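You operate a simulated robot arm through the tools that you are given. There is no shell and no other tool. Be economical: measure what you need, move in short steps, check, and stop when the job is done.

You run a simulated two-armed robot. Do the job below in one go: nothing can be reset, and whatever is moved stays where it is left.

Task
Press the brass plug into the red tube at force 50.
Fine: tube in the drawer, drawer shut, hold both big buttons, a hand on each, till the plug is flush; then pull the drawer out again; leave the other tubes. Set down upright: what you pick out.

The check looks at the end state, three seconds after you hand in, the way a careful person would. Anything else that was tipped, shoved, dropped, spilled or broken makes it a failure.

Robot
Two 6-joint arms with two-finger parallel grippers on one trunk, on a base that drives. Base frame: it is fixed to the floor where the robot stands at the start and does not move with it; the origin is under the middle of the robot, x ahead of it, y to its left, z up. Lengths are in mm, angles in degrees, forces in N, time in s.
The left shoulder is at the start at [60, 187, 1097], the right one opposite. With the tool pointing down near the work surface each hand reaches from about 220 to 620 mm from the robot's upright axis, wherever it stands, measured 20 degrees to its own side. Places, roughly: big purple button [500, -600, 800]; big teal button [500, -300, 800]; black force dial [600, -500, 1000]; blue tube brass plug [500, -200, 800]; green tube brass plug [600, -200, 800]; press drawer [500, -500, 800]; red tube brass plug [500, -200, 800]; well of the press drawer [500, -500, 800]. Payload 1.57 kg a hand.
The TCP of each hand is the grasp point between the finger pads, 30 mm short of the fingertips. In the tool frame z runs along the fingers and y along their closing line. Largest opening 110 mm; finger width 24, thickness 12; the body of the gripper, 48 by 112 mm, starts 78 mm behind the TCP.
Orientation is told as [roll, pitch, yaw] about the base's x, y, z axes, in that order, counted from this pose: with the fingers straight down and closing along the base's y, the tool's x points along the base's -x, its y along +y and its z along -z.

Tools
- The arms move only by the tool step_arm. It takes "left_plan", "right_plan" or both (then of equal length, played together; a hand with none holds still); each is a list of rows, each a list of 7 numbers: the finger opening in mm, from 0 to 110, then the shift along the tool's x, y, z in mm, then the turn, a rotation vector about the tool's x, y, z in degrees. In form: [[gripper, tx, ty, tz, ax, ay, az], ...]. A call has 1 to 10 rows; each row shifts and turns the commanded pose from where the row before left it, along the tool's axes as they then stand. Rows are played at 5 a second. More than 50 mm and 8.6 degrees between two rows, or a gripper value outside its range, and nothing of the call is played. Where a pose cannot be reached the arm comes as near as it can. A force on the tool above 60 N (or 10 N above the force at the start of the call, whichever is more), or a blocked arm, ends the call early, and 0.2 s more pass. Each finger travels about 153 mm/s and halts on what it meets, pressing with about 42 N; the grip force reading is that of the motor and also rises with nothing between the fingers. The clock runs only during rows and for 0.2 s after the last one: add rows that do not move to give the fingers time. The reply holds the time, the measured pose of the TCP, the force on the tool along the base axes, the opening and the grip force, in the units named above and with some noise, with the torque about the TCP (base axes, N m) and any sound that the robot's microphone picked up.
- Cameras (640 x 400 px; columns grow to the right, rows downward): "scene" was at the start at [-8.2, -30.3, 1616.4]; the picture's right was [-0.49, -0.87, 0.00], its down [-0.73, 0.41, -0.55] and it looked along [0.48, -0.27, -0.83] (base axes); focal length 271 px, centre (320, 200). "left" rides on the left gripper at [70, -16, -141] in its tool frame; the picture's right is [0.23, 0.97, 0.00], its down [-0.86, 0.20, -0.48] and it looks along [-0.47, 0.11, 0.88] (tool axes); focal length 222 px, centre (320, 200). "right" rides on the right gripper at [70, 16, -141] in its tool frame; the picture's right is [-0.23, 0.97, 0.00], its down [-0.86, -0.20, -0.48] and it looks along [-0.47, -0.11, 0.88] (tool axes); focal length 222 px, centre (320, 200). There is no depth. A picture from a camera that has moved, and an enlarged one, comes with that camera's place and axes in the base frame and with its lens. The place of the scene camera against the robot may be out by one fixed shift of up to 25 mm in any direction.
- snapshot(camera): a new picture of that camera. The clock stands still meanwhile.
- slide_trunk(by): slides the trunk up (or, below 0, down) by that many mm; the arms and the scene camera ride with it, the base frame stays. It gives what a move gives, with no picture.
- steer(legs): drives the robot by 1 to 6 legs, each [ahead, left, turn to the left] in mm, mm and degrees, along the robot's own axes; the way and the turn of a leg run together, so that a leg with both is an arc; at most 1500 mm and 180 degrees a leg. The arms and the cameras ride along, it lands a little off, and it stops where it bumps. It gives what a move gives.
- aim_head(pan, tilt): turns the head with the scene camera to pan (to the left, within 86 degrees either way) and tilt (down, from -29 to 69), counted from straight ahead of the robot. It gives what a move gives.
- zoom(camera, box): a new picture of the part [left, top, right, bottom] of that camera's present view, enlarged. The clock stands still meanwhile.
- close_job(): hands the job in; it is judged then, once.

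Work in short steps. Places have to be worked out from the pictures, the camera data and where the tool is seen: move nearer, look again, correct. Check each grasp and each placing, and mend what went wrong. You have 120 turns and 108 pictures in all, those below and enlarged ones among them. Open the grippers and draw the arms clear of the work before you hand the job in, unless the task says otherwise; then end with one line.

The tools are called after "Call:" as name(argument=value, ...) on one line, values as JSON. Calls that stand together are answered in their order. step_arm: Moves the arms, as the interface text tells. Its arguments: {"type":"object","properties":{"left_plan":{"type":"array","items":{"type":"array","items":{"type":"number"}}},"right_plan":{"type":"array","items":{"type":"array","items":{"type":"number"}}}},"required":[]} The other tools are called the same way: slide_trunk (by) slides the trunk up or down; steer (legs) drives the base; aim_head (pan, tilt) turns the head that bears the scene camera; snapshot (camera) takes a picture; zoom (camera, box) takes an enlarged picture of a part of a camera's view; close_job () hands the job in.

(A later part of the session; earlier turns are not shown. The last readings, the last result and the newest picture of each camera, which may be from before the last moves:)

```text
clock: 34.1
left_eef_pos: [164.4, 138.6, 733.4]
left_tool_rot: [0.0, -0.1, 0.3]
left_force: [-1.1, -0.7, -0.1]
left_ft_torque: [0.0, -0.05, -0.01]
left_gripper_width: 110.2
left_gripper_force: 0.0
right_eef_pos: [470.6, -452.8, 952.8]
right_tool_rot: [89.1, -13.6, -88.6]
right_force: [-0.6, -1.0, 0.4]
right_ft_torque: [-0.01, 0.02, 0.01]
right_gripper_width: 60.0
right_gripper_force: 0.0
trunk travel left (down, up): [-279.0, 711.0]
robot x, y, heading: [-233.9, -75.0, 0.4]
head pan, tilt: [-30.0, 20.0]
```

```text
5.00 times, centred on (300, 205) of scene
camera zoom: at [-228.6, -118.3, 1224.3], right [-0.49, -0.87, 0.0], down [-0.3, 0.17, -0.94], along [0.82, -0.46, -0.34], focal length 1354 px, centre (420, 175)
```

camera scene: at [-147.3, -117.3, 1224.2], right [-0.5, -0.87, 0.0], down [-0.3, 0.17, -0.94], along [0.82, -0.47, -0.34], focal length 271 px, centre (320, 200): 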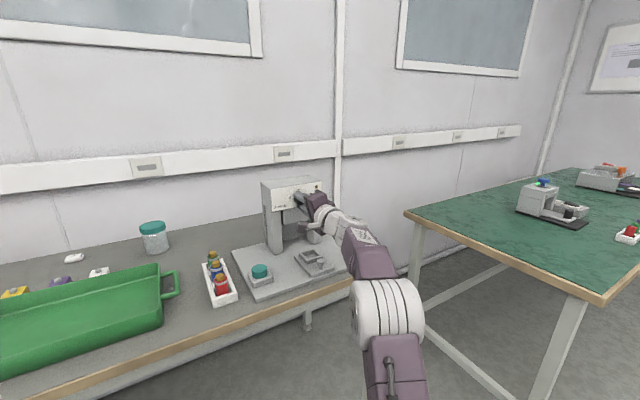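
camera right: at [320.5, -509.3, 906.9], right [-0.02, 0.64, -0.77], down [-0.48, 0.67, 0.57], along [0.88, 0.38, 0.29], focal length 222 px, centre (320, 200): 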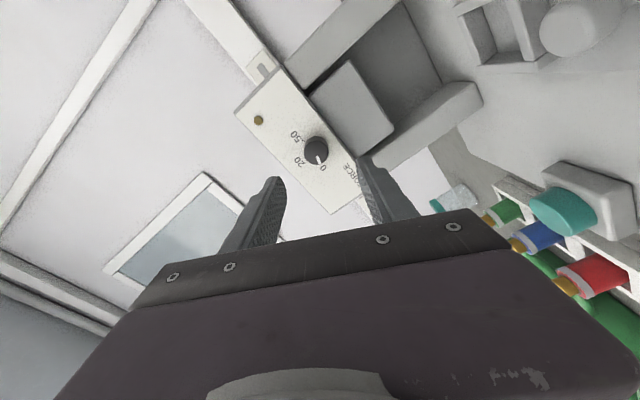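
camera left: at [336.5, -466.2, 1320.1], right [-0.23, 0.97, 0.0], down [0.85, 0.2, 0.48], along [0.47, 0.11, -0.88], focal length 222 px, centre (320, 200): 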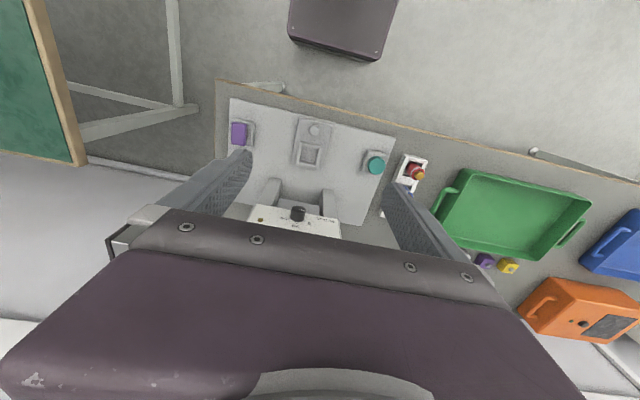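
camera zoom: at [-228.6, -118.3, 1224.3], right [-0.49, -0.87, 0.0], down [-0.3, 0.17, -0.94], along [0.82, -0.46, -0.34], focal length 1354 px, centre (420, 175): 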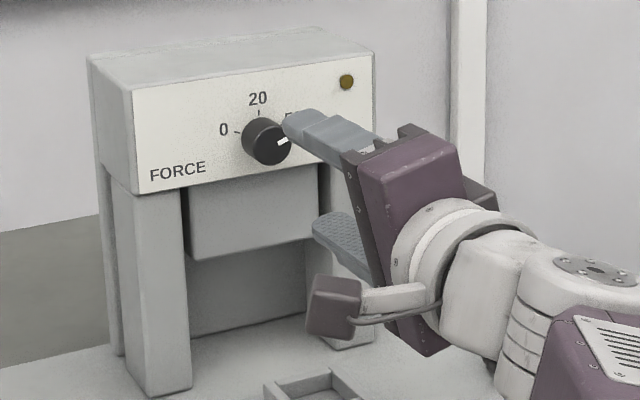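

The dial reads 50. Now I back away, restore the trunk height, and turn the right hand back to pointing down.

Call:
steer(legs=[[-100, 0, 0]])

Call:
slide_trunk(by=280)

Call:
step_arm(right_plan=[[60, 0, 0, 0, 0, 0, -8], [60, 0, 0, 0, 0, 0, -8], [60, 0, 0, 0, 0, 0, -8], [60, 0, 0, 0, 0, 0, -8], [60, 0, 0, 0, 0, 0, -8], [60, 0, 0, 0, 0, 0, -8], [60, 0, 0, 0, 0, 0, -8], [60, 0, 0, 0, 0, 0, -8], [60, 0, 0, 0, 0, 0, -8], [60, 0, 0, 0, 0, 0, -4.5]])

Call:
step_arm(right_plan=[[60, 0, 0, 0, 0, 8.5, 0], [60, 0, 0, 0, 0, 8.5, 0], [60, 0, 0, 0, 0, 8.5, 0], [60, 0, 0, 0, 0, 8.5, 0], [60, 0, 0, 0, 0, 8.5, 0], [60, 0, 0, 0, 0, 8.5, 0], [60, 0, 0, 0, 0, 8.5, 0], [60, 0, 0, 0, 0, 8.5, 0], [60, 0, 0, 0, 0, 8.5, 0], [60, 0, 0, 0, 0, 8.5, 0]])

```text
clock: 35.2
left_eef_pos: [66.2, 136.2, 734.4]
left_tool_rot: [-0.1, 0.0, 0.3]
left_force: [0.6, -1.1, -0.2]
left_ft_torque: [0.02, -0.03, -0.02]
left_gripper_width: 110.3
left_gripper_force: 0.0
right_eef_pos: [372.1, -455.2, 953.6]
right_tool_rot: [89.2, -13.6, -88.7]
right_force: [-0.1, 0.4, 1.1]
right_ft_torque: [0.03, 0.01, 0.01]
right_gripper_width: 60.2
right_gripper_force: 0.1
trunk travel left (down, up): [-279.0, 711.0]
robot x, y, heading: [-338.9, -75.8, 0.2]
head pan, tilt: [-30.0, 20.0]
```

```text
clock: 38.1
left_eef_pos: [65.3, 137.6, 1014.3]
left_tool_rot: [0.0, 0.1, 0.4]
left_force: [0.2, -0.2, 0.0]
left_ft_torque: [-0.02, 0.0, 0.03]
left_gripper_width: 110.5
left_gripper_force: 0.0
right_eef_pos: [372.6, -455.8, 1231.9]
right_tool_rot: [89.0, -13.6, -88.7]
right_force: [0.3, 0.8, 0.8]
right_ft_torque: [0.0, -0.02, 0.01]
right_gripper_width: 60.1
right_gripper_force: 0.0
trunk travel left (down, up): [-559.0, 431.0]
robot x, y, heading: [-338.7, -76.1, 0.7]
head pan, tilt: [-30.0, 20.0]
```

```text
clock: 40.3
left_eef_pos: [66.8, 137.0, 1014.0]
left_tool_rot: [0.0, 0.0, 0.3]
left_force: [0.0, 0.8, -0.4]
left_ft_torque: [0.0, 0.01, 0.01]
left_gripper_width: 109.9
left_gripper_force: 0.1
right_eef_pos: [372.5, -455.2, 1232.8]
right_tool_rot: [-14.2, -89.0, 15.3]
right_force: [0.3, -0.1, 0.6]
right_ft_torque: [0.01, 0.0, -0.02]
right_gripper_width: 59.8
right_gripper_force: 0.1
trunk travel left (down, up): [-559.0, 431.0]
robot x, y, heading: [-338.2, -77.0, 0.7]
head pan, tilt: [-30.0, 20.0]
```

```text
clock: 42.5
left_eef_pos: [66.7, 137.0, 1013.6]
left_tool_rot: [-0.1, -0.1, 0.3]
left_force: [0.1, 0.2, -0.2]
left_ft_torque: [0.0, -0.02, 0.03]
left_gripper_width: 110.1
left_gripper_force: 0.0
right_eef_pos: [165.2, -405.7, 1089.3]
right_tool_rot: [0.0, -3.9, 1.1]
right_force: [-0.1, -0.6, -0.1]
right_ft_torque: [-0.03, -0.02, 0.02]
right_gripper_width: 59.9
right_gripper_force: 0.0
right hand out of reach, approached as far as the arm can: row 3, 4, 5, 6, 7, 8, 9, 10
trunk travel left (down, up): [-559.0, 431.0]
robot x, y, heading: [-339.9, -77.1, 0.5]
head pan, tilt: [-30.0, 20.0]
```

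Right hand points down again. Raise the trunk to its start height and drive back to the working place before the press.

Call:
slide_trunk(by=166)

Call:
steer(legs=[[0, -358, 0], [338, 0, 0]])

Call:
step_arm(right_plan=[[60, 0, 0, 0, 0, 3.9, 1.1], [60, 0, 0, 0, 0, 0, 0]])

Call:
aim_head(pan=0, tilt=50)

Call:
zoom(camera="scene", box=[220, 150, 420, 280])

Call:
snapshot(camera="left")

```text
clock: 44.4
left_eef_pos: [67.1, 137.8, 1180.5]
left_tool_rot: [0.1, -0.1, 0.3]
left_force: [0.1, -0.5, -0.2]
left_ft_torque: [-0.03, 0.03, 0.04]
left_gripper_width: 109.8
left_gripper_force: 0.0
right_eef_pos: [165.3, -406.4, 1255.2]
right_tool_rot: [-0.2, -4.1, 1.0]
right_force: [-0.5, -0.6, 0.3]
right_ft_torque: [-0.02, -0.02, 0.01]
right_gripper_width: 60.1
right_gripper_force: 0.1
trunk travel left (down, up): [-725.0, 265.0]
robot x, y, heading: [-335.5, -72.8, 0.4]
head pan, tilt: [-30.0, 20.0]
```

```text
clock: 48.4
left_eef_pos: [403.8, -210.4, 1181.2]
left_tool_rot: [-0.1, 0.1, 0.4]
left_force: [-0.3, 0.0, -0.2]
left_ft_torque: [0.02, -0.02, 0.0]
left_gripper_width: 109.6
left_gripper_force: 0.1
right_eef_pos: [501.5, -753.8, 1254.9]
right_tool_rot: [-0.1, -4.2, 1.0]
right_force: [-0.5, 0.5, 0.4]
right_ft_torque: [0.01, 0.02, 0.04]
right_gripper_width: 60.0
right_gripper_force: 0.0
trunk travel left (down, up): [-725.0, 265.0]
robot x, y, heading: [1.2, -425.5, 0.5]
head pan, tilt: [-30.0, 20.0]
```

```text
clock: 49.0
left_eef_pos: [405.2, -209.5, 1181.4]
left_tool_rot: [0.0, 0.0, 0.4]
left_force: [-0.7, -0.1, 0.8]
left_ft_torque: [0.0, 0.0, -0.03]
left_gripper_width: 110.2
left_gripper_force: 0.1
right_eef_pos: [490.2, -749.6, 1245.9]
right_tool_rot: [0.0, -0.1, -0.1]
right_force: [1.0, -0.3, 0.2]
right_ft_torque: [0.01, -0.01, -0.01]
right_gripper_width: 60.2
right_gripper_force: 0.1
right hand out of reach, approached as far as the arm can: row 1
trunk travel left (down, up): [-725.0, 265.0]
robot x, y, heading: [-0.5, -426.6, 0.1]
head pan, tilt: [-30.0, 20.0]
```

```text
clock: 50.0
left_eef_pos: [404.8, -210.3, 1180.4]
left_tool_rot: [0.1, 0.1, 0.3]
left_force: [0.5, 0.8, 1.2]
left_ft_torque: [0.02, 0.0, -0.01]
left_gripper_width: 110.2
left_gripper_force: 0.2
right_eef_pos: [490.3, -750.1, 1245.9]
right_tool_rot: [-0.1, -0.1, -0.1]
right_force: [0.1, -0.4, 0.1]
right_ft_torque: [0.0, 0.0, -0.02]
right_gripper_width: 59.8
right_gripper_force: 0.0
trunk travel left (down, up): [-725.0, 265.0]
robot x, y, heading: [-0.4, -423.6, 0.3]
head pan, tilt: [0.0, 50.0]
```

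```text
3.08 times, centred on (320, 215) of scene
camera zoom: at [8.2, -420.1, 1624.7], right [0.0, -1.0, 0.0], down [-0.77, 0.0, -0.64], along [0.64, 0.0, -0.77], focal length 833 px, centre (320, 154)
```

zoom: 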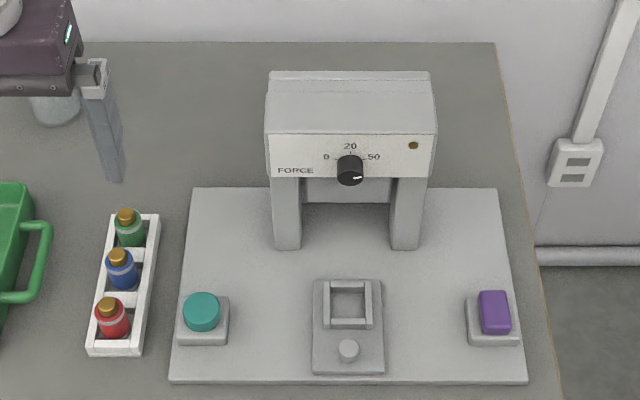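

```text
72 pictures are left
camera left: at [335.4, -228.5, 1321.8], right [-0.23, 0.97, 0.0], down [0.85, 0.2, 0.48], along [0.47, 0.11, -0.88], focal length 222 px, centre (320, 200)
```

left: 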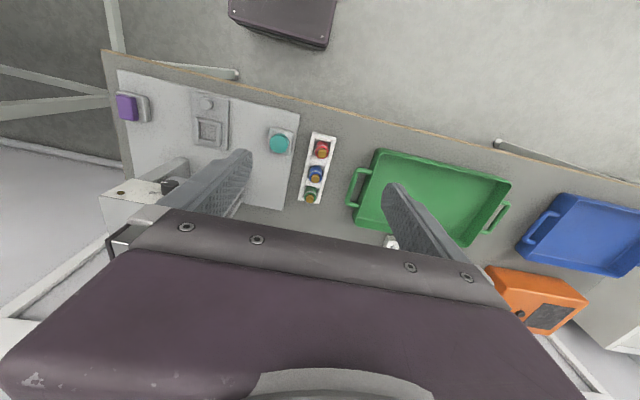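

Dial at 50 is confirmed from the front. Now the red tube: zoom on the rack.

Call:
zoom(camera="left", box=[270, 120, 370, 220])

Call:
zoom(camera="scene", box=[240, 205, 290, 265])

```text
4.00 times, centred on (320, 170) of left
camera zoom: at [335.4, -228.5, 1321.8], right [-0.23, 0.97, 0.0], down [0.85, 0.2, 0.48], along [0.47, 0.11, -0.88], focal length 888 px, centre (320, 320)
```

zoom: 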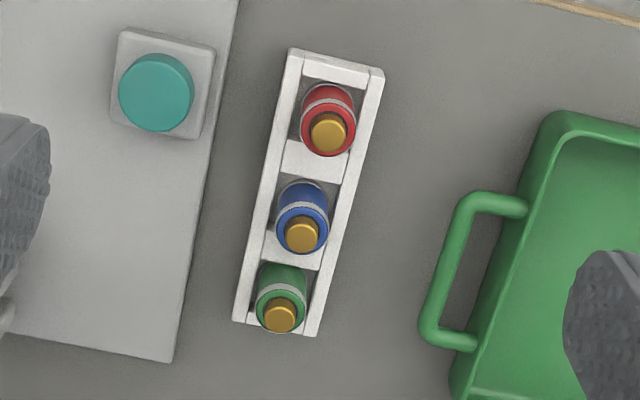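

```text
6.67 times, centred on (265, 235) of scene
camera zoom: at [8.2, -420.1, 1624.7], right [0.0, -1.0, 0.0], down [-0.77, 0.0, -0.64], along [0.64, 0.0, -0.77], focal length 1805 px, centre (687, -33)
```

zoom: 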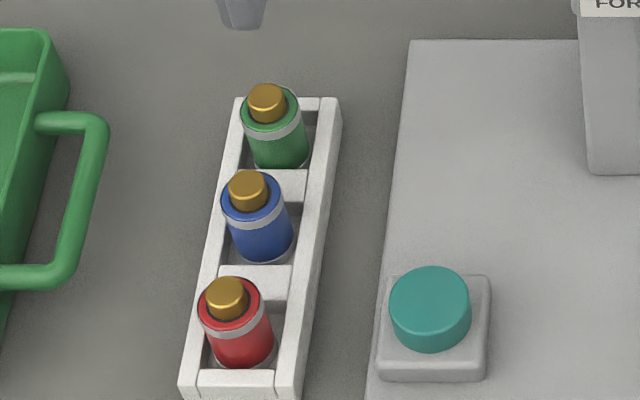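

Tubes are at ≈60 mm pitch along x; red ≈[480,-190], plug top about z 830. I bring the left hand above the red tube.

Call:
step_arm(left_plan=[[80, -12.5, 3.3, 40, 0, 0, 0], [80, -12.5, 3.3, 40, 0, 0, 0], [80, -12.5, 3.3, 40, 0, 0, 0], [80, -12.5, 3.3, 40, 0, 0, 0], [80, -12.5, 3.3, 40, 0, 0, 0], [80, -12.5, 3.3, 30, 0, 0, 0], [80, 0, 0, 0, 0, 0, 0]])

Call:
snapshot(camera="left")

Call:
zoom(camera="scene", box=[220, 180, 340, 280])

```text
clock: 51.6
left_eef_pos: [481.8, -188.5, 949.1]
left_tool_rot: [0.0, 0.0, 0.3]
left_force: [0.7, -0.4, 0.4]
left_ft_torque: [-0.03, -0.01, 0.0]
left_gripper_width: 79.9
left_gripper_force: 0.0
right_eef_pos: [490.3, -749.7, 1246.2]
right_tool_rot: [0.0, -0.1, 0.0]
right_force: [-0.4, 0.5, 0.2]
right_ft_torque: [-0.01, -0.02, 0.01]
right_gripper_width: 60.0
right_gripper_force: 0.0
trunk travel left (down, up): [-725.0, 265.0]
robot x, y, heading: [2.1, -424.4, 0.4]
head pan, tilt: [0.0, 50.0]
```

```text
69 pictures are left
camera left: at [410.4, -206.8, 1090.5], right [-0.23, 0.97, 0.0], down [0.85, 0.2, 0.48], along [0.47, 0.11, -0.88], focal length 222 px, centre (320, 200)
```

left: 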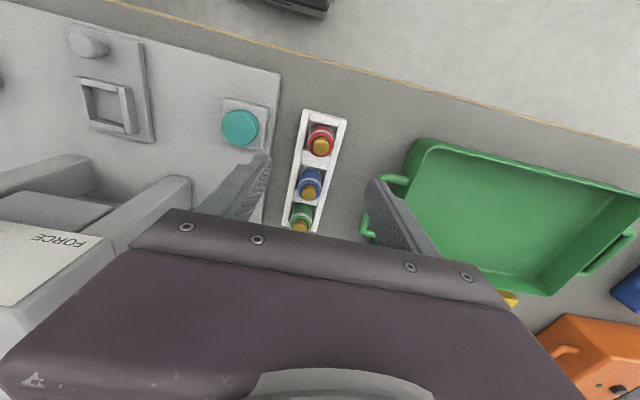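

```text
4.00 times, centred on (280, 230) of scene
camera zoom: at [7.9, -420.2, 1624.7], right [0.01, -1.0, 0.0], down [-0.77, 0.0, -0.64], along [0.64, 0.0, -0.77], focal length 1083 px, centre (480, 80)
```

zoom: 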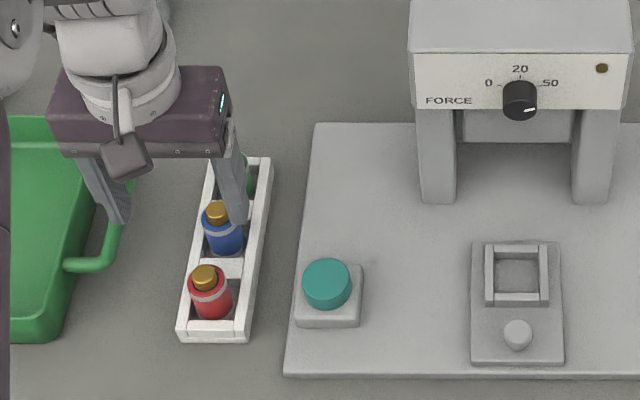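

Red plug ≈[486,-189,~807]. I lower to TCP z 885 over it and look again.

Call:
step_arm(left_plan=[[80, -4, 0, 32, 0, 0, 0], [80, 0, 0, 32, 0, 0, 0], [80, 0, 0, 0, 0, 0, 0]])

Call:
snapshot(camera="left")

Call:
zoom(camera="scene", box=[220, 180, 320, 280])

```text
clock: 52.4
left_eef_pos: [485.2, -188.8, 886.5]
left_tool_rot: [0.0, 0.0, 0.3]
left_force: [0.3, -0.1, -0.2]
left_ft_torque: [0.01, -0.05, 0.0]
left_gripper_width: 79.7
left_gripper_force: 0.2
right_eef_pos: [490.1, -749.9, 1247.0]
right_tool_rot: [0.0, -0.2, -0.1]
right_force: [-0.5, -0.6, -0.3]
right_ft_torque: [-0.04, -0.02, 0.02]
right_gripper_width: 60.0
right_gripper_force: 0.0
trunk travel left (down, up): [-725.0, 265.0]
robot x, y, heading: [3.6, -423.7, 0.5]
head pan, tilt: [0.0, 50.0]
```

```text
67 pictures are left
camera left: at [415.0, -207.3, 1027.9], right [-0.23, 0.97, 0.0], down [0.85, 0.2, 0.48], along [0.47, 0.11, -0.88], focal length 222 px, centre (320, 200)
```

left: 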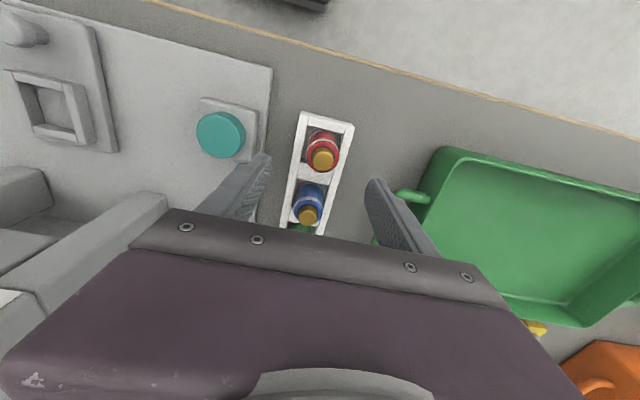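

```text
4.00 times, centred on (270, 230) of scene
camera zoom: at [7.7, -420.3, 1624.7], right [0.01, -1.0, 0.0], down [-0.77, 0.0, -0.64], along [0.64, 0.0, -0.77], focal length 1083 px, centre (520, 80)
```

zoom: 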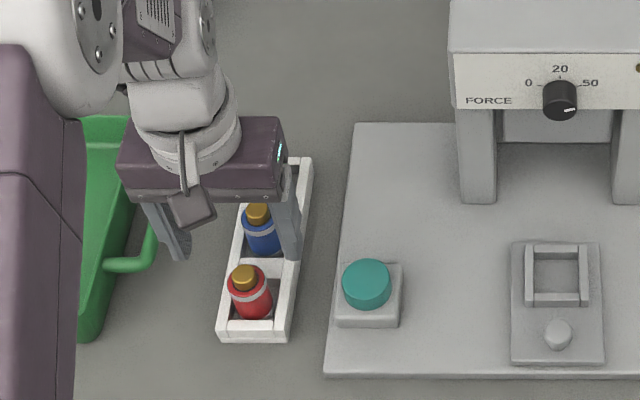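

Estimate stays ≈[486,-188,807]. I lower another 45 mm, fingers straddling the rack, and check.

Call:
step_arm(left_plan=[[75, 0, 0, 22, 0, 0, 0], [75, 0, 0, 22, 0, 0, 0], [75, 0, 0, 0, 0, 0, 0]])

Call:
snapshot(camera="left")

Call:
zoom(camera="scene", box=[230, 190, 310, 270])

```text
clock: 53.2
left_eef_pos: [484.6, -189.7, 843.1]
left_tool_rot: [0.1, 0.1, 0.4]
left_force: [-0.2, -0.4, 0.7]
left_ft_torque: [-0.02, 0.02, 0.01]
left_gripper_width: 75.1
left_gripper_force: 0.0
right_eef_pos: [490.4, -750.1, 1246.4]
right_tool_rot: [0.1, -0.1, 0.0]
right_force: [-0.1, -0.2, -0.7]
right_ft_torque: [-0.03, 0.0, -0.01]
right_gripper_width: 60.1
right_gripper_force: 0.1
trunk travel left (down, up): [-725.0, 265.0]
robot x, y, heading: [2.6, -421.5, 0.1]
head pan, tilt: [0.0, 50.0]
```

```text
65 pictures are left
camera left: at [414.5, -207.9, 983.9], right [-0.23, 0.97, 0.0], down [0.85, 0.2, 0.48], along [0.47, 0.11, -0.88], focal length 222 px, centre (320, 200)
```

left: 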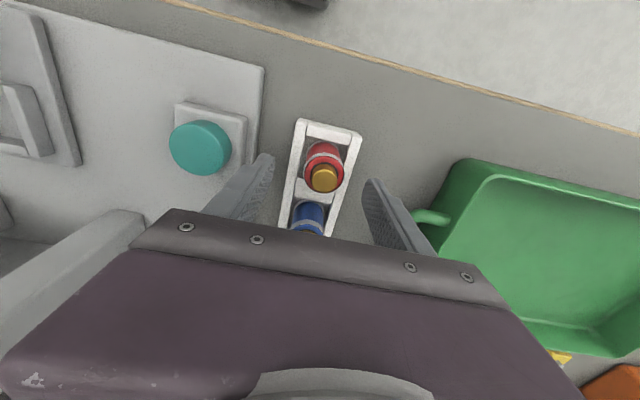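

```text
5.00 times, centred on (270, 230) of scene
camera zoom: at [8.2, -420.1, 1624.7], right [0.01, -1.0, 0.0], down [-0.77, 0.0, -0.64], along [0.64, 0.0, -0.77], focal length 1354 px, centre (570, 50)
```

zoom: 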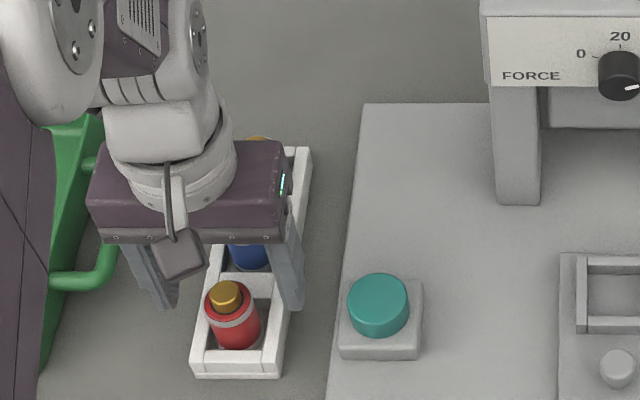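

Side view from the first right-hand picture triangulates better: plug ≈[478,-190,824]. I check it from the right hand's camera now.

Call:
zoom(camera="right", box=[480, 100, 640, 200])

```text
4.00 times, centred on (560, 150) of right
camera zoom: at [421.1, -732.0, 1387.2], right [0.23, 0.97, 0.0], down [0.85, -0.2, 0.48], along [0.47, -0.11, -0.88], focal length 888 px, centre (-640, 400)
```

zoom: 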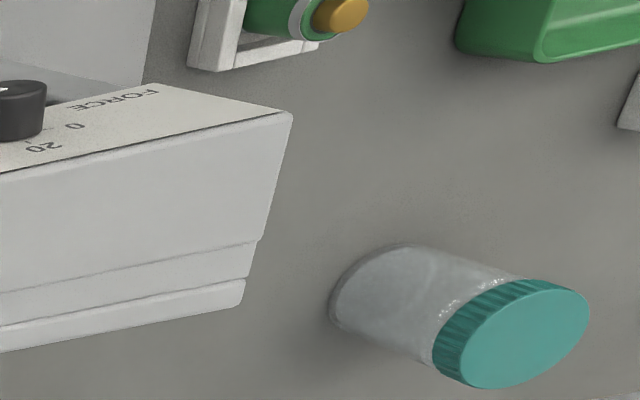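

Call:
zoom(camera="right", box=[500, 20, 640, 120])

```text
4.00 times, centred on (570, 70) of right
camera zoom: at [421.1, -732.0, 1387.2], right [0.23, 0.97, 0.0], down [0.85, -0.2, 0.48], along [0.47, -0.11, -0.88], focal length 888 px, centre (-680, 720)
```

zoom: 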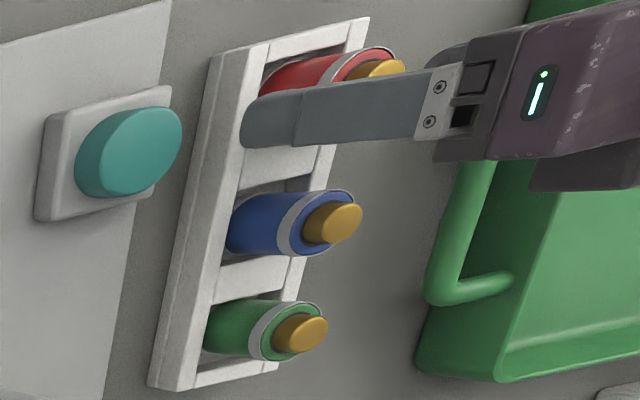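

This side view is clear: red plug top ≈[477,-189,827], rack wall top ≈781. I shift x by −7.5, lower to TCP 820 (tips above the rack wall) and look before closing.

Call:
step_arm(left_plan=[[75, 7.5, 0, 0, 0, 0, 0], [75, 0, 0, 12, 0, 0, 0], [70, 0, 0, 11, 0, 0, 0], [70, 0, 0, 0, 0, 0, 0]])

Call:
zoom(camera="right", box=[500, 20, 640, 120])

Call:
snapshot(camera="left")

```text
clock: 54.2
left_eef_pos: [477.0, -189.0, 819.0]
left_tool_rot: [0.0, 0.0, 0.2]
left_force: [0.2, -0.1, -0.7]
left_ft_torque: [-0.02, 0.0, 0.02]
left_gripper_width: 70.2
left_gripper_force: 0.0
right_eef_pos: [490.8, -750.3, 1246.7]
right_tool_rot: [0.0, -0.2, 0.0]
right_force: [0.6, -0.9, -0.2]
right_ft_torque: [0.01, -0.01, 0.01]
right_gripper_width: 60.0
right_gripper_force: 0.1
trunk travel left (down, up): [-725.0, 265.0]
robot x, y, heading: [1.0, -424.1, 0.5]
head pan, tilt: [0.0, 50.0]
```

```text
4.00 times, centred on (570, 70) of right
camera zoom: at [421.1, -732.0, 1387.2], right [0.23, 0.97, 0.0], down [0.85, -0.2, 0.48], along [0.47, -0.11, -0.88], focal length 888 px, centre (-680, 720)
```

zoom: 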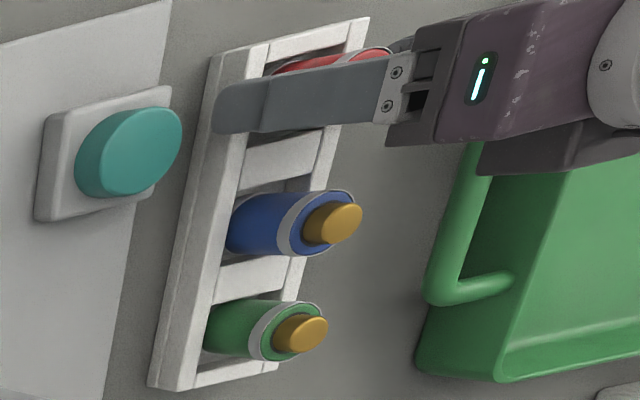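

```text
60 pictures are left
camera left: at [406.9, -207.5, 960.4], right [-0.23, 0.97, 0.0], down [0.85, 0.2, 0.48], along [0.47, 0.11, -0.88], focal length 222 px, centre (320, 200)
```

left: 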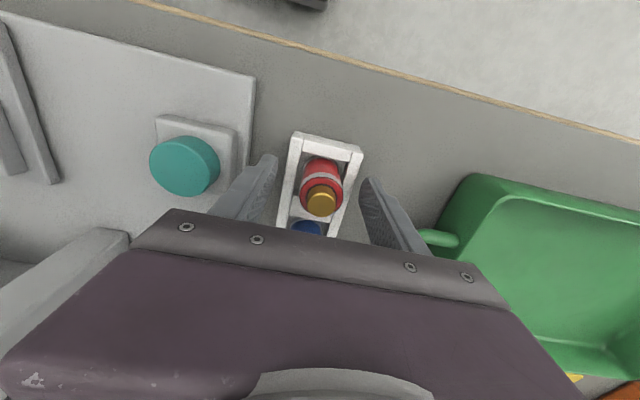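

Plug is centred at the TCP in the left picture. I raise 3 mm for margin over the rack wall and close gently.

Call:
step_arm(left_plan=[[70, 0, 0, -3, 0, 0, 0], [50, 0, 0, 0, 0, 0, 0], [40, 0, 0, 0, 0, 0, 0], [28, 0, 0, 0, 0, 0, 0], [28, 0, 0, 0, 0, 0, 0]])

Call:
zoom(camera="right", box=[500, 20, 640, 120])

Call:
zoom(camera="left", box=[240, 110, 400, 250])

```text
clock: 55.4
left_eef_pos: [477.3, -190.1, 821.6]
left_tool_rot: [0.1, 0.0, 0.2]
left_force: [1.2, 0.8, -0.6]
left_ft_torque: [0.03, -0.03, 0.02]
left_gripper_width: 30.7
left_gripper_force: 40.0
right_eef_pos: [490.7, -750.1, 1245.8]
right_tool_rot: [0.0, -0.1, -0.1]
right_force: [0.1, 0.4, -0.3]
right_ft_torque: [-0.01, 0.0, 0.01]
right_gripper_width: 60.0
right_gripper_force: 0.0
trunk travel left (down, up): [-725.0, 265.0]
robot x, y, heading: [0.4, -424.4, 0.4]
head pan, tilt: [0.0, 50.0]
```

```text
4.00 times, centred on (570, 70) of right
camera zoom: at [421.4, -731.9, 1387.1], right [0.23, 0.97, 0.0], down [0.85, -0.2, 0.48], along [0.47, -0.11, -0.88], focal length 888 px, centre (-680, 720)
```

zoom: 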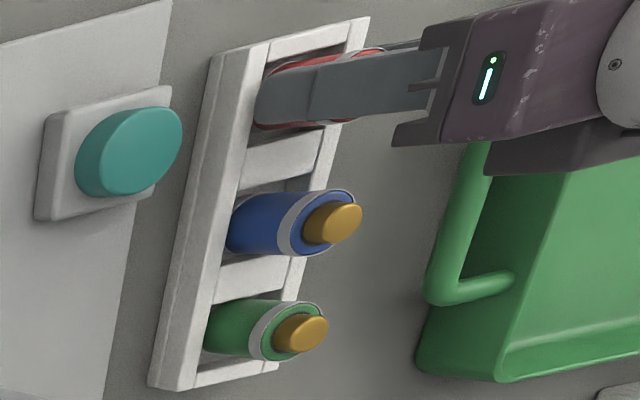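

```text
2.86 times, centred on (320, 180) of left
camera zoom: at [407.2, -207.5, 963.3], right [-0.23, 0.97, 0.0], down [0.85, 0.2, 0.48], along [0.47, 0.11, -0.88], focal length 635 px, centre (320, 257)
```

zoom: 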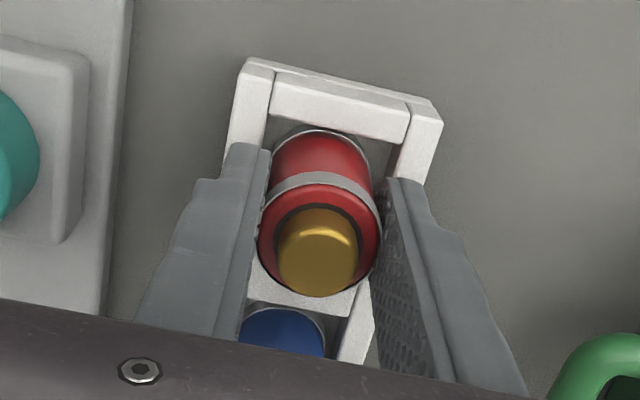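

Gripped (30.7 mm). Lift straight up and check the tube comes along and the rack stays.

Call:
step_arm(left_plan=[[28, 0, 0, -10, 0, 0, 0], [28, 0, 0, -20, 0, 0, 0], [28, 0, 0, -35, 0, 0, 0], [28, 0, 0, -35, 0, 0, 0], [28, 0, 0, 0, 0, 0, 0]])

Call:
snapshot(camera="right")

Call:
zoom(camera="scene", box=[220, 160, 400, 280])

```text
clock: 56.6
left_eef_pos: [477.1, -190.7, 921.0]
left_tool_rot: [0.1, 0.0, 0.4]
left_force: [-0.7, 0.6, -1.4]
left_ft_torque: [0.01, 0.0, -0.03]
left_gripper_width: 30.5
left_gripper_force: 39.4
right_eef_pos: [490.9, -749.3, 1245.5]
right_tool_rot: [-0.1, -0.2, -0.1]
right_force: [1.0, -0.2, 0.6]
right_ft_torque: [-0.03, 0.01, 0.0]
right_gripper_width: 60.1
right_gripper_force: 0.0
trunk travel left (down, up): [-725.0, 265.0]
robot x, y, heading: [5.0, -424.1, 0.5]
head pan, tilt: [0.0, 50.0]
```

```text
57 pictures are left
camera right: at [422.0, -731.6, 1387.0], right [0.23, 0.97, 0.0], down [0.85, -0.2, 0.48], along [0.47, -0.11, -0.88], focal length 222 px, centre (320, 200)
```

right: 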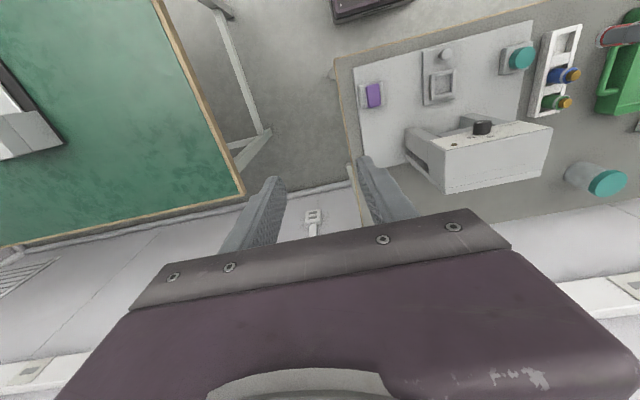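

```text
3.33 times, centred on (310, 220) of scene
camera zoom: at [9.3, -419.7, 1624.6], right [0.01, -1.0, 0.0], down [-0.77, 0.0, -0.64], along [0.64, 0.0, -0.77], focal length 903 px, centre (353, 133)
```

zoom: 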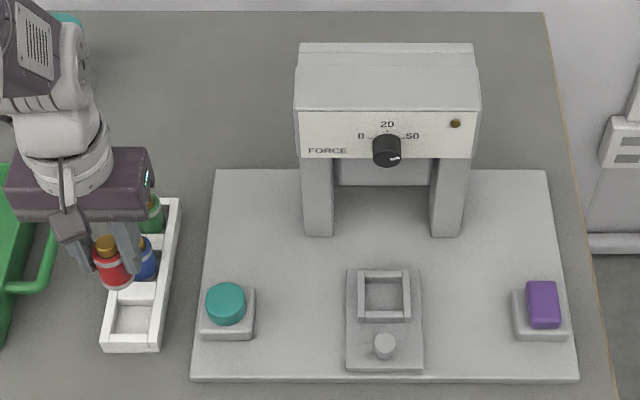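

The tube is lifted cleanly. I zoom on the drawer from both hand cameras to fix the well's place.

Call:
zoom(camera="right", box=[350, 30, 550, 130])

Call:
snapshot(camera="left")

```text
3.20 times, centred on (450, 80) of right
camera zoom: at [422.0, -731.6, 1387.0], right [0.23, 0.97, 0.0], down [0.85, -0.2, 0.48], along [0.47, -0.11, -0.88], focal length 711 px, centre (-96, 584)
```

zoom: 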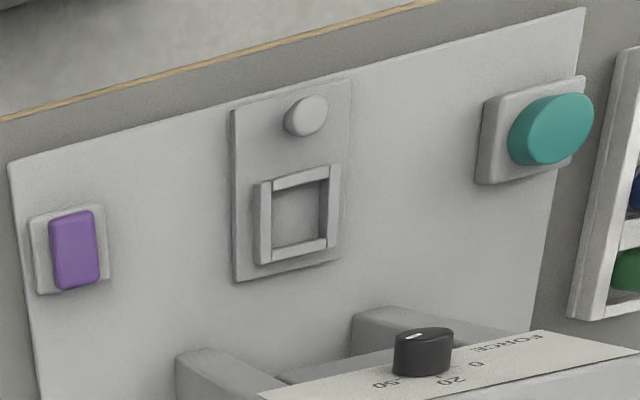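

```text
54 pictures are left
camera left: at [406.4, -209.3, 1062.9], right [-0.23, 0.97, 0.0], down [0.85, 0.2, 0.48], along [0.46, 0.11, -0.88], focal length 222 px, centre (320, 200)
```

left: 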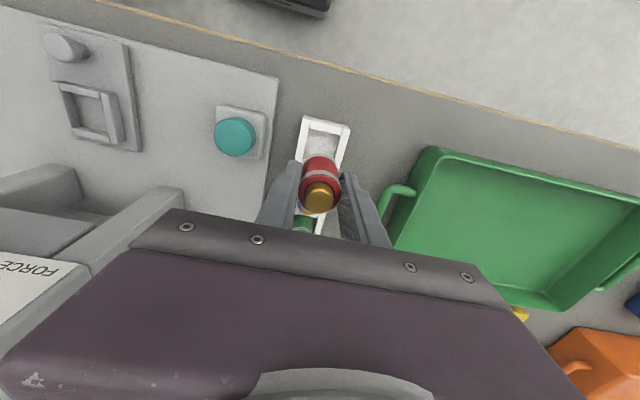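

Well rim centre ≈[501,-451,790], knob top ≈[439,-453,803], teal top ≈[485,-288,806], purple ≈[487,-617]. I carry the tube over the well at the same height.

Call:
step_arm(left_plan=[[28, -4, -43.5, 0, 0, 0, 0], [28, -4, -43.5, 0, 0, 0, 0], [28, -4, -43.5, 0, 0, 0, 0], [28, -4, -43.5, 0, 0, 0, 0], [28, -4, -43.5, 0, 0, 0, 0], [28, -4, -43.5, 0, 0, 0, 0], [28, 0, 0, 0, 0, 0, 0]])

Call:
zoom(camera="right", box=[350, 30, 550, 130])

Call:
zoom(camera="left", box=[220, 90, 420, 230])

```text
clock: 58.2
left_eef_pos: [502.7, -452.1, 921.7]
left_tool_rot: [0.0, 0.0, 0.3]
left_force: [-0.1, 0.3, -1.9]
left_ft_torque: [-0.01, -0.02, 0.0]
left_gripper_width: 30.9
left_gripper_force: 39.9
right_eef_pos: [490.7, -749.4, 1245.0]
right_tool_rot: [-0.1, -0.1, -0.1]
right_force: [0.1, 0.6, 0.4]
right_ft_torque: [0.01, 0.01, 0.01]
right_gripper_width: 60.1
right_gripper_force: 0.1
trunk travel left (down, up): [-725.0, 265.0]
robot x, y, heading: [2.1, -420.2, 0.2]
head pan, tilt: [0.0, 50.0]
```

```text
3.20 times, centred on (450, 80) of right
camera zoom: at [421.5, -731.3, 1387.3], right [0.23, 0.97, 0.0], down [0.85, -0.2, 0.48], along [0.47, -0.11, -0.88], focal length 711 px, centre (-96, 584)
```

zoom: 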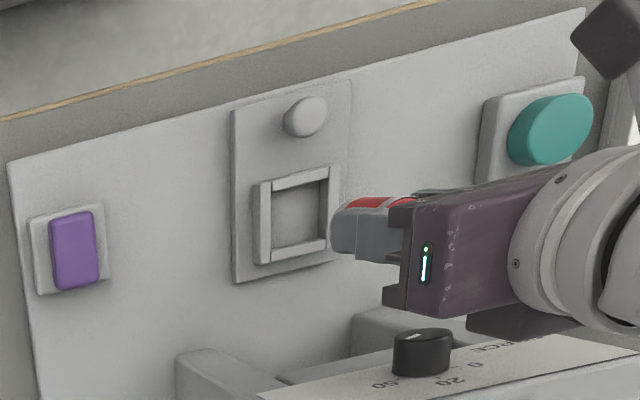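

```text
2.86 times, centred on (320, 160) of left
camera zoom: at [432.3, -469.7, 1063.1], right [-0.23, 0.97, 0.0], down [0.85, 0.2, 0.48], along [0.46, 0.11, -0.88], focal length 635 px, centre (320, 314)
```

zoom: 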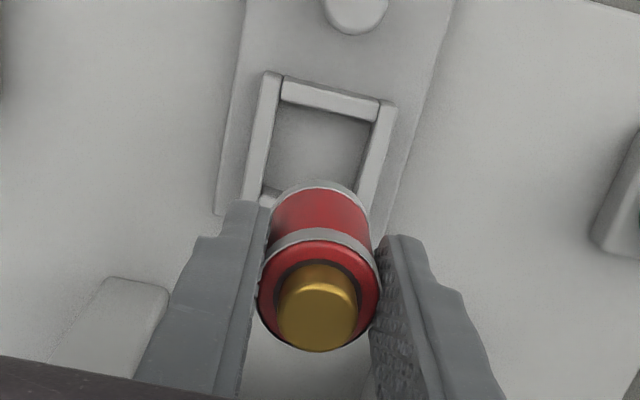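

Tube hangs straight; the well seems at ≈[500,-452]. Lower to 25 mm above the rim and refine.

Call:
step_arm(left_plan=[[28, 2, 0, 20, 0, 0, 0], [28, 0, 0, 22, 0, 0, 0], [28, 0, 0, 0, 0, 0, 0]])

Call:
zoom(camera="right", box=[380, 30, 500, 120])

Call:
zoom(camera="left", box=[220, 90, 420, 230])

Call:
zoom(camera="scene", box=[280, 200, 360, 260])

```text
clock: 59.0
left_eef_pos: [501.7, -451.5, 879.8]
left_tool_rot: [0.0, 0.0, 0.2]
left_force: [0.3, -0.1, -1.9]
left_ft_torque: [-0.03, 0.03, -0.02]
left_gripper_width: 30.9
left_gripper_force: 39.8
right_eef_pos: [491.4, -750.2, 1245.5]
right_tool_rot: [0.0, -0.3, -0.1]
right_force: [-0.5, -0.4, 0.2]
right_ft_torque: [0.01, 0.0, -0.01]
right_gripper_width: 60.0
right_gripper_force: 0.0
trunk travel left (down, up): [-725.0, 265.0]
robot x, y, heading: [-0.5, -426.5, 0.2]
head pan, tilt: [0.0, 50.0]
```

```text
4.44 times, centred on (440, 75) of right
camera zoom: at [421.2, -732.1, 1387.2], right [0.23, 0.97, 0.0], down [0.85, -0.2, 0.48], along [0.47, -0.11, -0.88], focal length 987 px, centre (-213, 756)
```

zoom: 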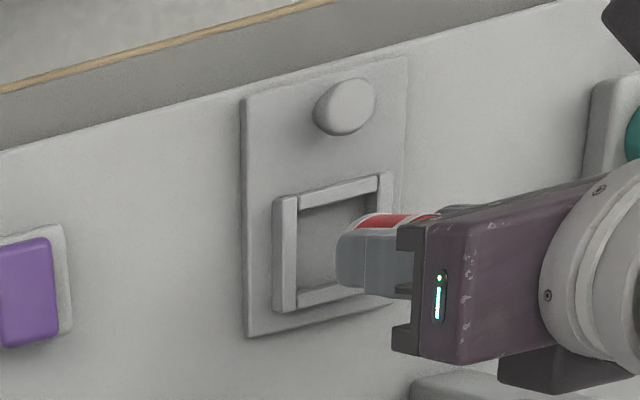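

```text
2.86 times, centred on (320, 160) of left
camera zoom: at [430.8, -469.5, 1021.1], right [-0.23, 0.97, 0.0], down [0.85, 0.2, 0.48], along [0.47, 0.11, -0.88], focal length 635 px, centre (320, 314)
```

zoom: 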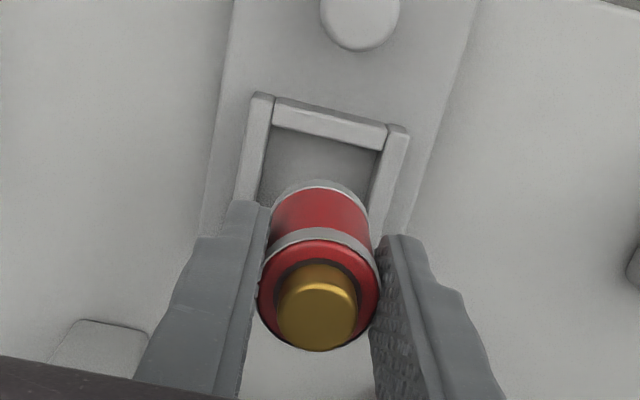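

```text
6.67 times, centred on (320, 230) of scene
camera zoom: at [8.3, -420.2, 1624.7], right [0.01, -1.0, 0.0], down [-0.77, 0.0, -0.64], along [0.64, 0.0, -0.77], focal length 1805 px, centre (320, 0)
```

zoom: 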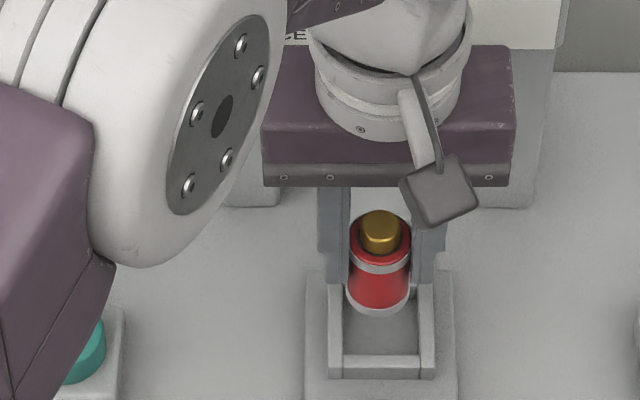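

The tube needs ≈2 mm −x and 1.5 mm −y. I correct and lower into the well frame, watching the force.

Call:
step_arm(left_plan=[[28, 2, -1.5, 0, 0, 0, 0], [28, 0, 0, 15, 0, 0, 0], [28, 0, 0, 12, 0, 0, 0], [28, 0, 0, 0, 0, 0, 0]])

Call:
zoom(camera="scene", box=[280, 200, 360, 260])

Call:
zoom(camera="left", box=[220, 90, 420, 230])

```text
clock: 60.0
left_eef_pos: [498.3, -451.7, 852.7]
left_tool_rot: [0.1, 0.0, 0.3]
left_force: [0.8, 1.1, -0.8]
left_ft_torque: [-0.03, 0.0, 0.02]
left_gripper_width: 30.7
left_gripper_force: 39.8
right_eef_pos: [489.9, -750.1, 1246.9]
right_tool_rot: [-0.1, -0.2, -0.1]
right_force: [0.7, 0.3, -0.1]
right_ft_torque: [0.01, 0.04, 0.01]
right_gripper_width: 59.9
right_gripper_force: 0.0
trunk travel left (down, up): [-725.0, 265.0]
robot x, y, heading: [-0.8, -426.8, 0.3]
head pan, tilt: [0.0, 50.0]
```

```text
6.67 times, centred on (320, 230) of scene
camera zoom: at [8.4, -420.1, 1624.7], right [0.01, -1.0, 0.0], down [-0.77, 0.0, -0.64], along [0.64, 0.0, -0.77], focal length 1805 px, centre (320, 0)
```

zoom: 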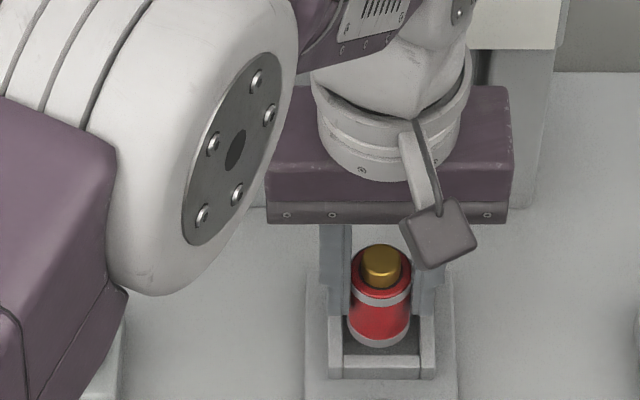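

```text
2.86 times, centred on (320, 160) of left
camera zoom: at [428.4, -470.5, 994.3], right [-0.23, 0.97, 0.0], down [0.85, 0.2, 0.48], along [0.47, 0.11, -0.88], focal length 635 px, centre (320, 314)
```

zoom: 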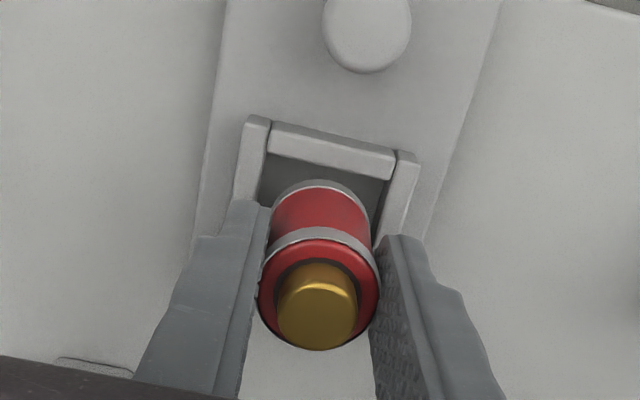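

Centred within tolerance by both views. Lower in small steps.

Call:
step_arm(left_plan=[[28, 0, 0, 5, 0, 0, 0], [28, 0, 0, 5, 0, 0, 0], [28, 0, 0, 0, 0, 0, 0]])

Call:
zoom(camera="scene", box=[280, 200, 360, 260])

```text
clock: 60.8
left_eef_pos: [497.1, -452.3, 843.4]
left_tool_rot: [0.0, 0.0, 0.3]
left_force: [-0.5, 1.1, -1.2]
left_ft_torque: [0.0, 0.0, 0.02]
left_gripper_width: 30.6
left_gripper_force: 39.9
right_eef_pos: [492.1, -750.1, 1246.1]
right_tool_rot: [0.0, -0.2, -0.1]
right_force: [0.6, 0.0, 0.7]
right_ft_torque: [-0.01, -0.02, -0.01]
right_gripper_width: 60.1
right_gripper_force: 0.0
trunk travel left (down, up): [-725.0, 265.0]
robot x, y, heading: [4.7, -424.7, 0.1]
head pan, tilt: [0.0, 50.0]
```

```text
6.67 times, centred on (320, 230) of scene
camera zoom: at [8.7, -420.1, 1624.7], right [0.01, -1.0, 0.0], down [-0.77, 0.0, -0.64], along [0.64, 0.0, -0.77], focal length 1805 px, centre (320, 0)
```

zoom: 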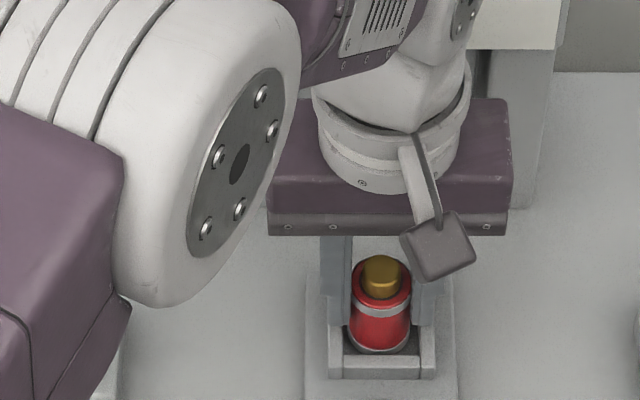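

It is inside the frame. Continue down gently.

Call:
step_arm(left_plan=[[28, 0, 0, 4, 0, 0, 0], [28, 0, 0, 0, 0, 0, 0]])

Call:
step_arm(left_plan=[[28, 0, 0, 3, 0, 0, 0], [28, 0, 0, 0, 0, 0, 0]])

Call:
step_arm(left_plan=[[28, 0, 0, 2, 0, 0, 0], [28, 0, 0, 0, 0, 0, 0]])

```text
clock: 61.4
left_eef_pos: [499.2, -452.5, 840.3]
left_tool_rot: [-0.1, 0.0, 0.2]
left_force: [-0.1, 0.6, 5.8]
left_ft_torque: [0.07, 0.01, -0.02]
left_gripper_width: 30.7
left_gripper_force: 40.4
right_eef_pos: [490.4, -749.9, 1245.5]
right_tool_rot: [-0.1, -0.3, -0.1]
right_force: [0.3, 0.0, -1.0]
right_ft_torque: [0.0, 0.04, 0.0]
right_gripper_width: 59.9
right_gripper_force: 0.1
trunk travel left (down, up): [-725.0, 265.0]
robot x, y, heading: [-4.0, -425.8, 0.6]
head pan, tilt: [0.0, 50.0]
```

```text
clock: 62.0
left_eef_pos: [498.1, -453.0, 838.4]
left_tool_rot: [-0.1, -0.3, 0.3]
left_force: [0.8, 1.5, 21.8]
left_ft_torque: [0.01, 0.06, -0.03]
left_gripper_width: 30.7
left_gripper_force: 39.5
right_eef_pos: [487.8, -749.1, 1247.5]
right_tool_rot: [-0.1, -0.3, -0.2]
right_force: [0.9, 0.3, -0.5]
right_ft_torque: [0.05, 0.01, -0.01]
right_gripper_width: 60.1
right_gripper_force: 0.0
trunk travel left (down, up): [-725.0, 265.0]
robot x, y, heading: [1.8, -426.0, 0.3]
head pan, tilt: [0.0, 50.0]
```

```text
clock: 62.6
left_eef_pos: [496.7, -451.7, 836.1]
left_tool_rot: [0.0, -0.3, 0.3]
left_force: [0.8, 0.1, 28.1]
left_ft_torque: [0.14, -0.1, 0.02]
left_gripper_width: 30.6
left_gripper_force: 39.7
right_eef_pos: [487.3, -750.9, 1246.9]
right_tool_rot: [-0.1, -0.3, -0.1]
right_force: [-0.3, -0.2, -0.8]
right_ft_torque: [0.02, 0.0, -0.02]
right_gripper_width: 59.7
right_gripper_force: 0.0
trunk travel left (down, up): [-725.0, 265.0]
robot x, y, heading: [1.3, -422.3, 0.4]
head pan, tilt: [0.0, 50.0]
```

Contact at TCP ≈840 with growing force: seated. I take back 4 mm, then look before opening.

Call:
step_arm(left_plan=[[28, 0, 0, -4, 0, 0, 0], [28, 0, 0, 0, 0, 0, 0]])

Call:
zoom(camera="scene", box=[280, 200, 360, 260])

Call:
zoom(camera="left", box=[220, 90, 420, 230])

```text
clock: 63.2
left_eef_pos: [497.1, -450.2, 835.4]
left_tool_rot: [0.1, 0.1, 0.4]
left_force: [-0.5, -0.7, -1.5]
left_ft_torque: [-0.02, 0.01, 0.0]
left_gripper_width: 30.7
left_gripper_force: 39.1
right_eef_pos: [490.5, -749.7, 1246.0]
right_tool_rot: [0.0, -0.2, -0.1]
right_force: [-0.1, 0.2, -0.2]
right_ft_torque: [0.03, 0.02, -0.04]
right_gripper_width: 59.7
right_gripper_force: 0.1
trunk travel left (down, up): [-725.0, 265.0]
robot x, y, heading: [1.8, -425.6, 0.2]
head pan, tilt: [0.0, 50.0]
```

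```text
6.67 times, centred on (320, 230) of scene
camera zoom: at [8.5, -419.6, 1624.3], right [0.01, -1.0, 0.0], down [-0.77, 0.0, -0.64], along [0.64, 0.0, -0.77], focal length 1805 px, centre (320, 0)
```

zoom: 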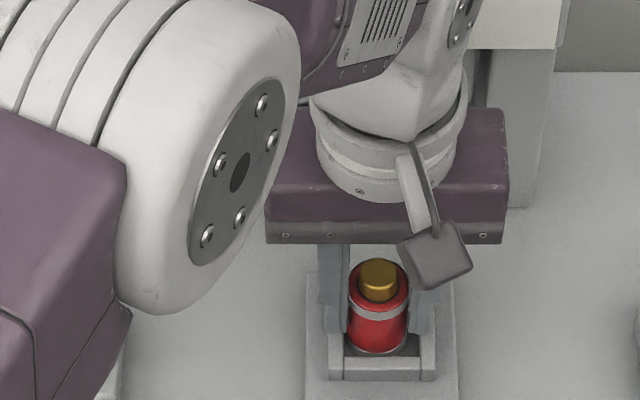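

```text
2.86 times, centred on (320, 160) of left
camera zoom: at [428.0, -469.6, 978.0], right [-0.23, 0.97, 0.0], down [0.86, 0.2, 0.48], along [0.46, 0.11, -0.88], focal length 635 px, centre (320, 314)
```

zoom: 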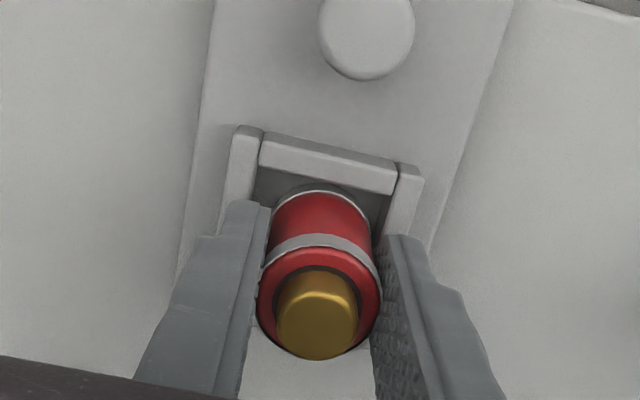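

The tube stands inside the frame, slightly hanging. I lower until light contact again, then open.

Call:
step_arm(left_plan=[[28, 0, 0, 2, 0, 0, 0], [28, 0, 0, 0, 0, 0, 0]])

```text
clock: 63.8
left_eef_pos: [498.3, -451.5, 836.0]
left_tool_rot: [0.1, -0.1, 0.4]
left_force: [-0.1, 0.1, -0.1]
left_ft_torque: [-0.01, 0.0, 0.01]
left_gripper_width: 30.8
left_gripper_force: 39.8
right_eef_pos: [490.7, -749.5, 1246.9]
right_tool_rot: [-0.1, -0.2, -0.1]
right_force: [0.6, 0.0, 0.0]
right_ft_torque: [0.0, -0.01, -0.01]
right_gripper_width: 59.7
right_gripper_force: 0.1
trunk travel left (down, up): [-725.0, 265.0]
robot x, y, heading: [2.5, -423.3, 0.2]
head pan, tilt: [0.0, 50.0]
```

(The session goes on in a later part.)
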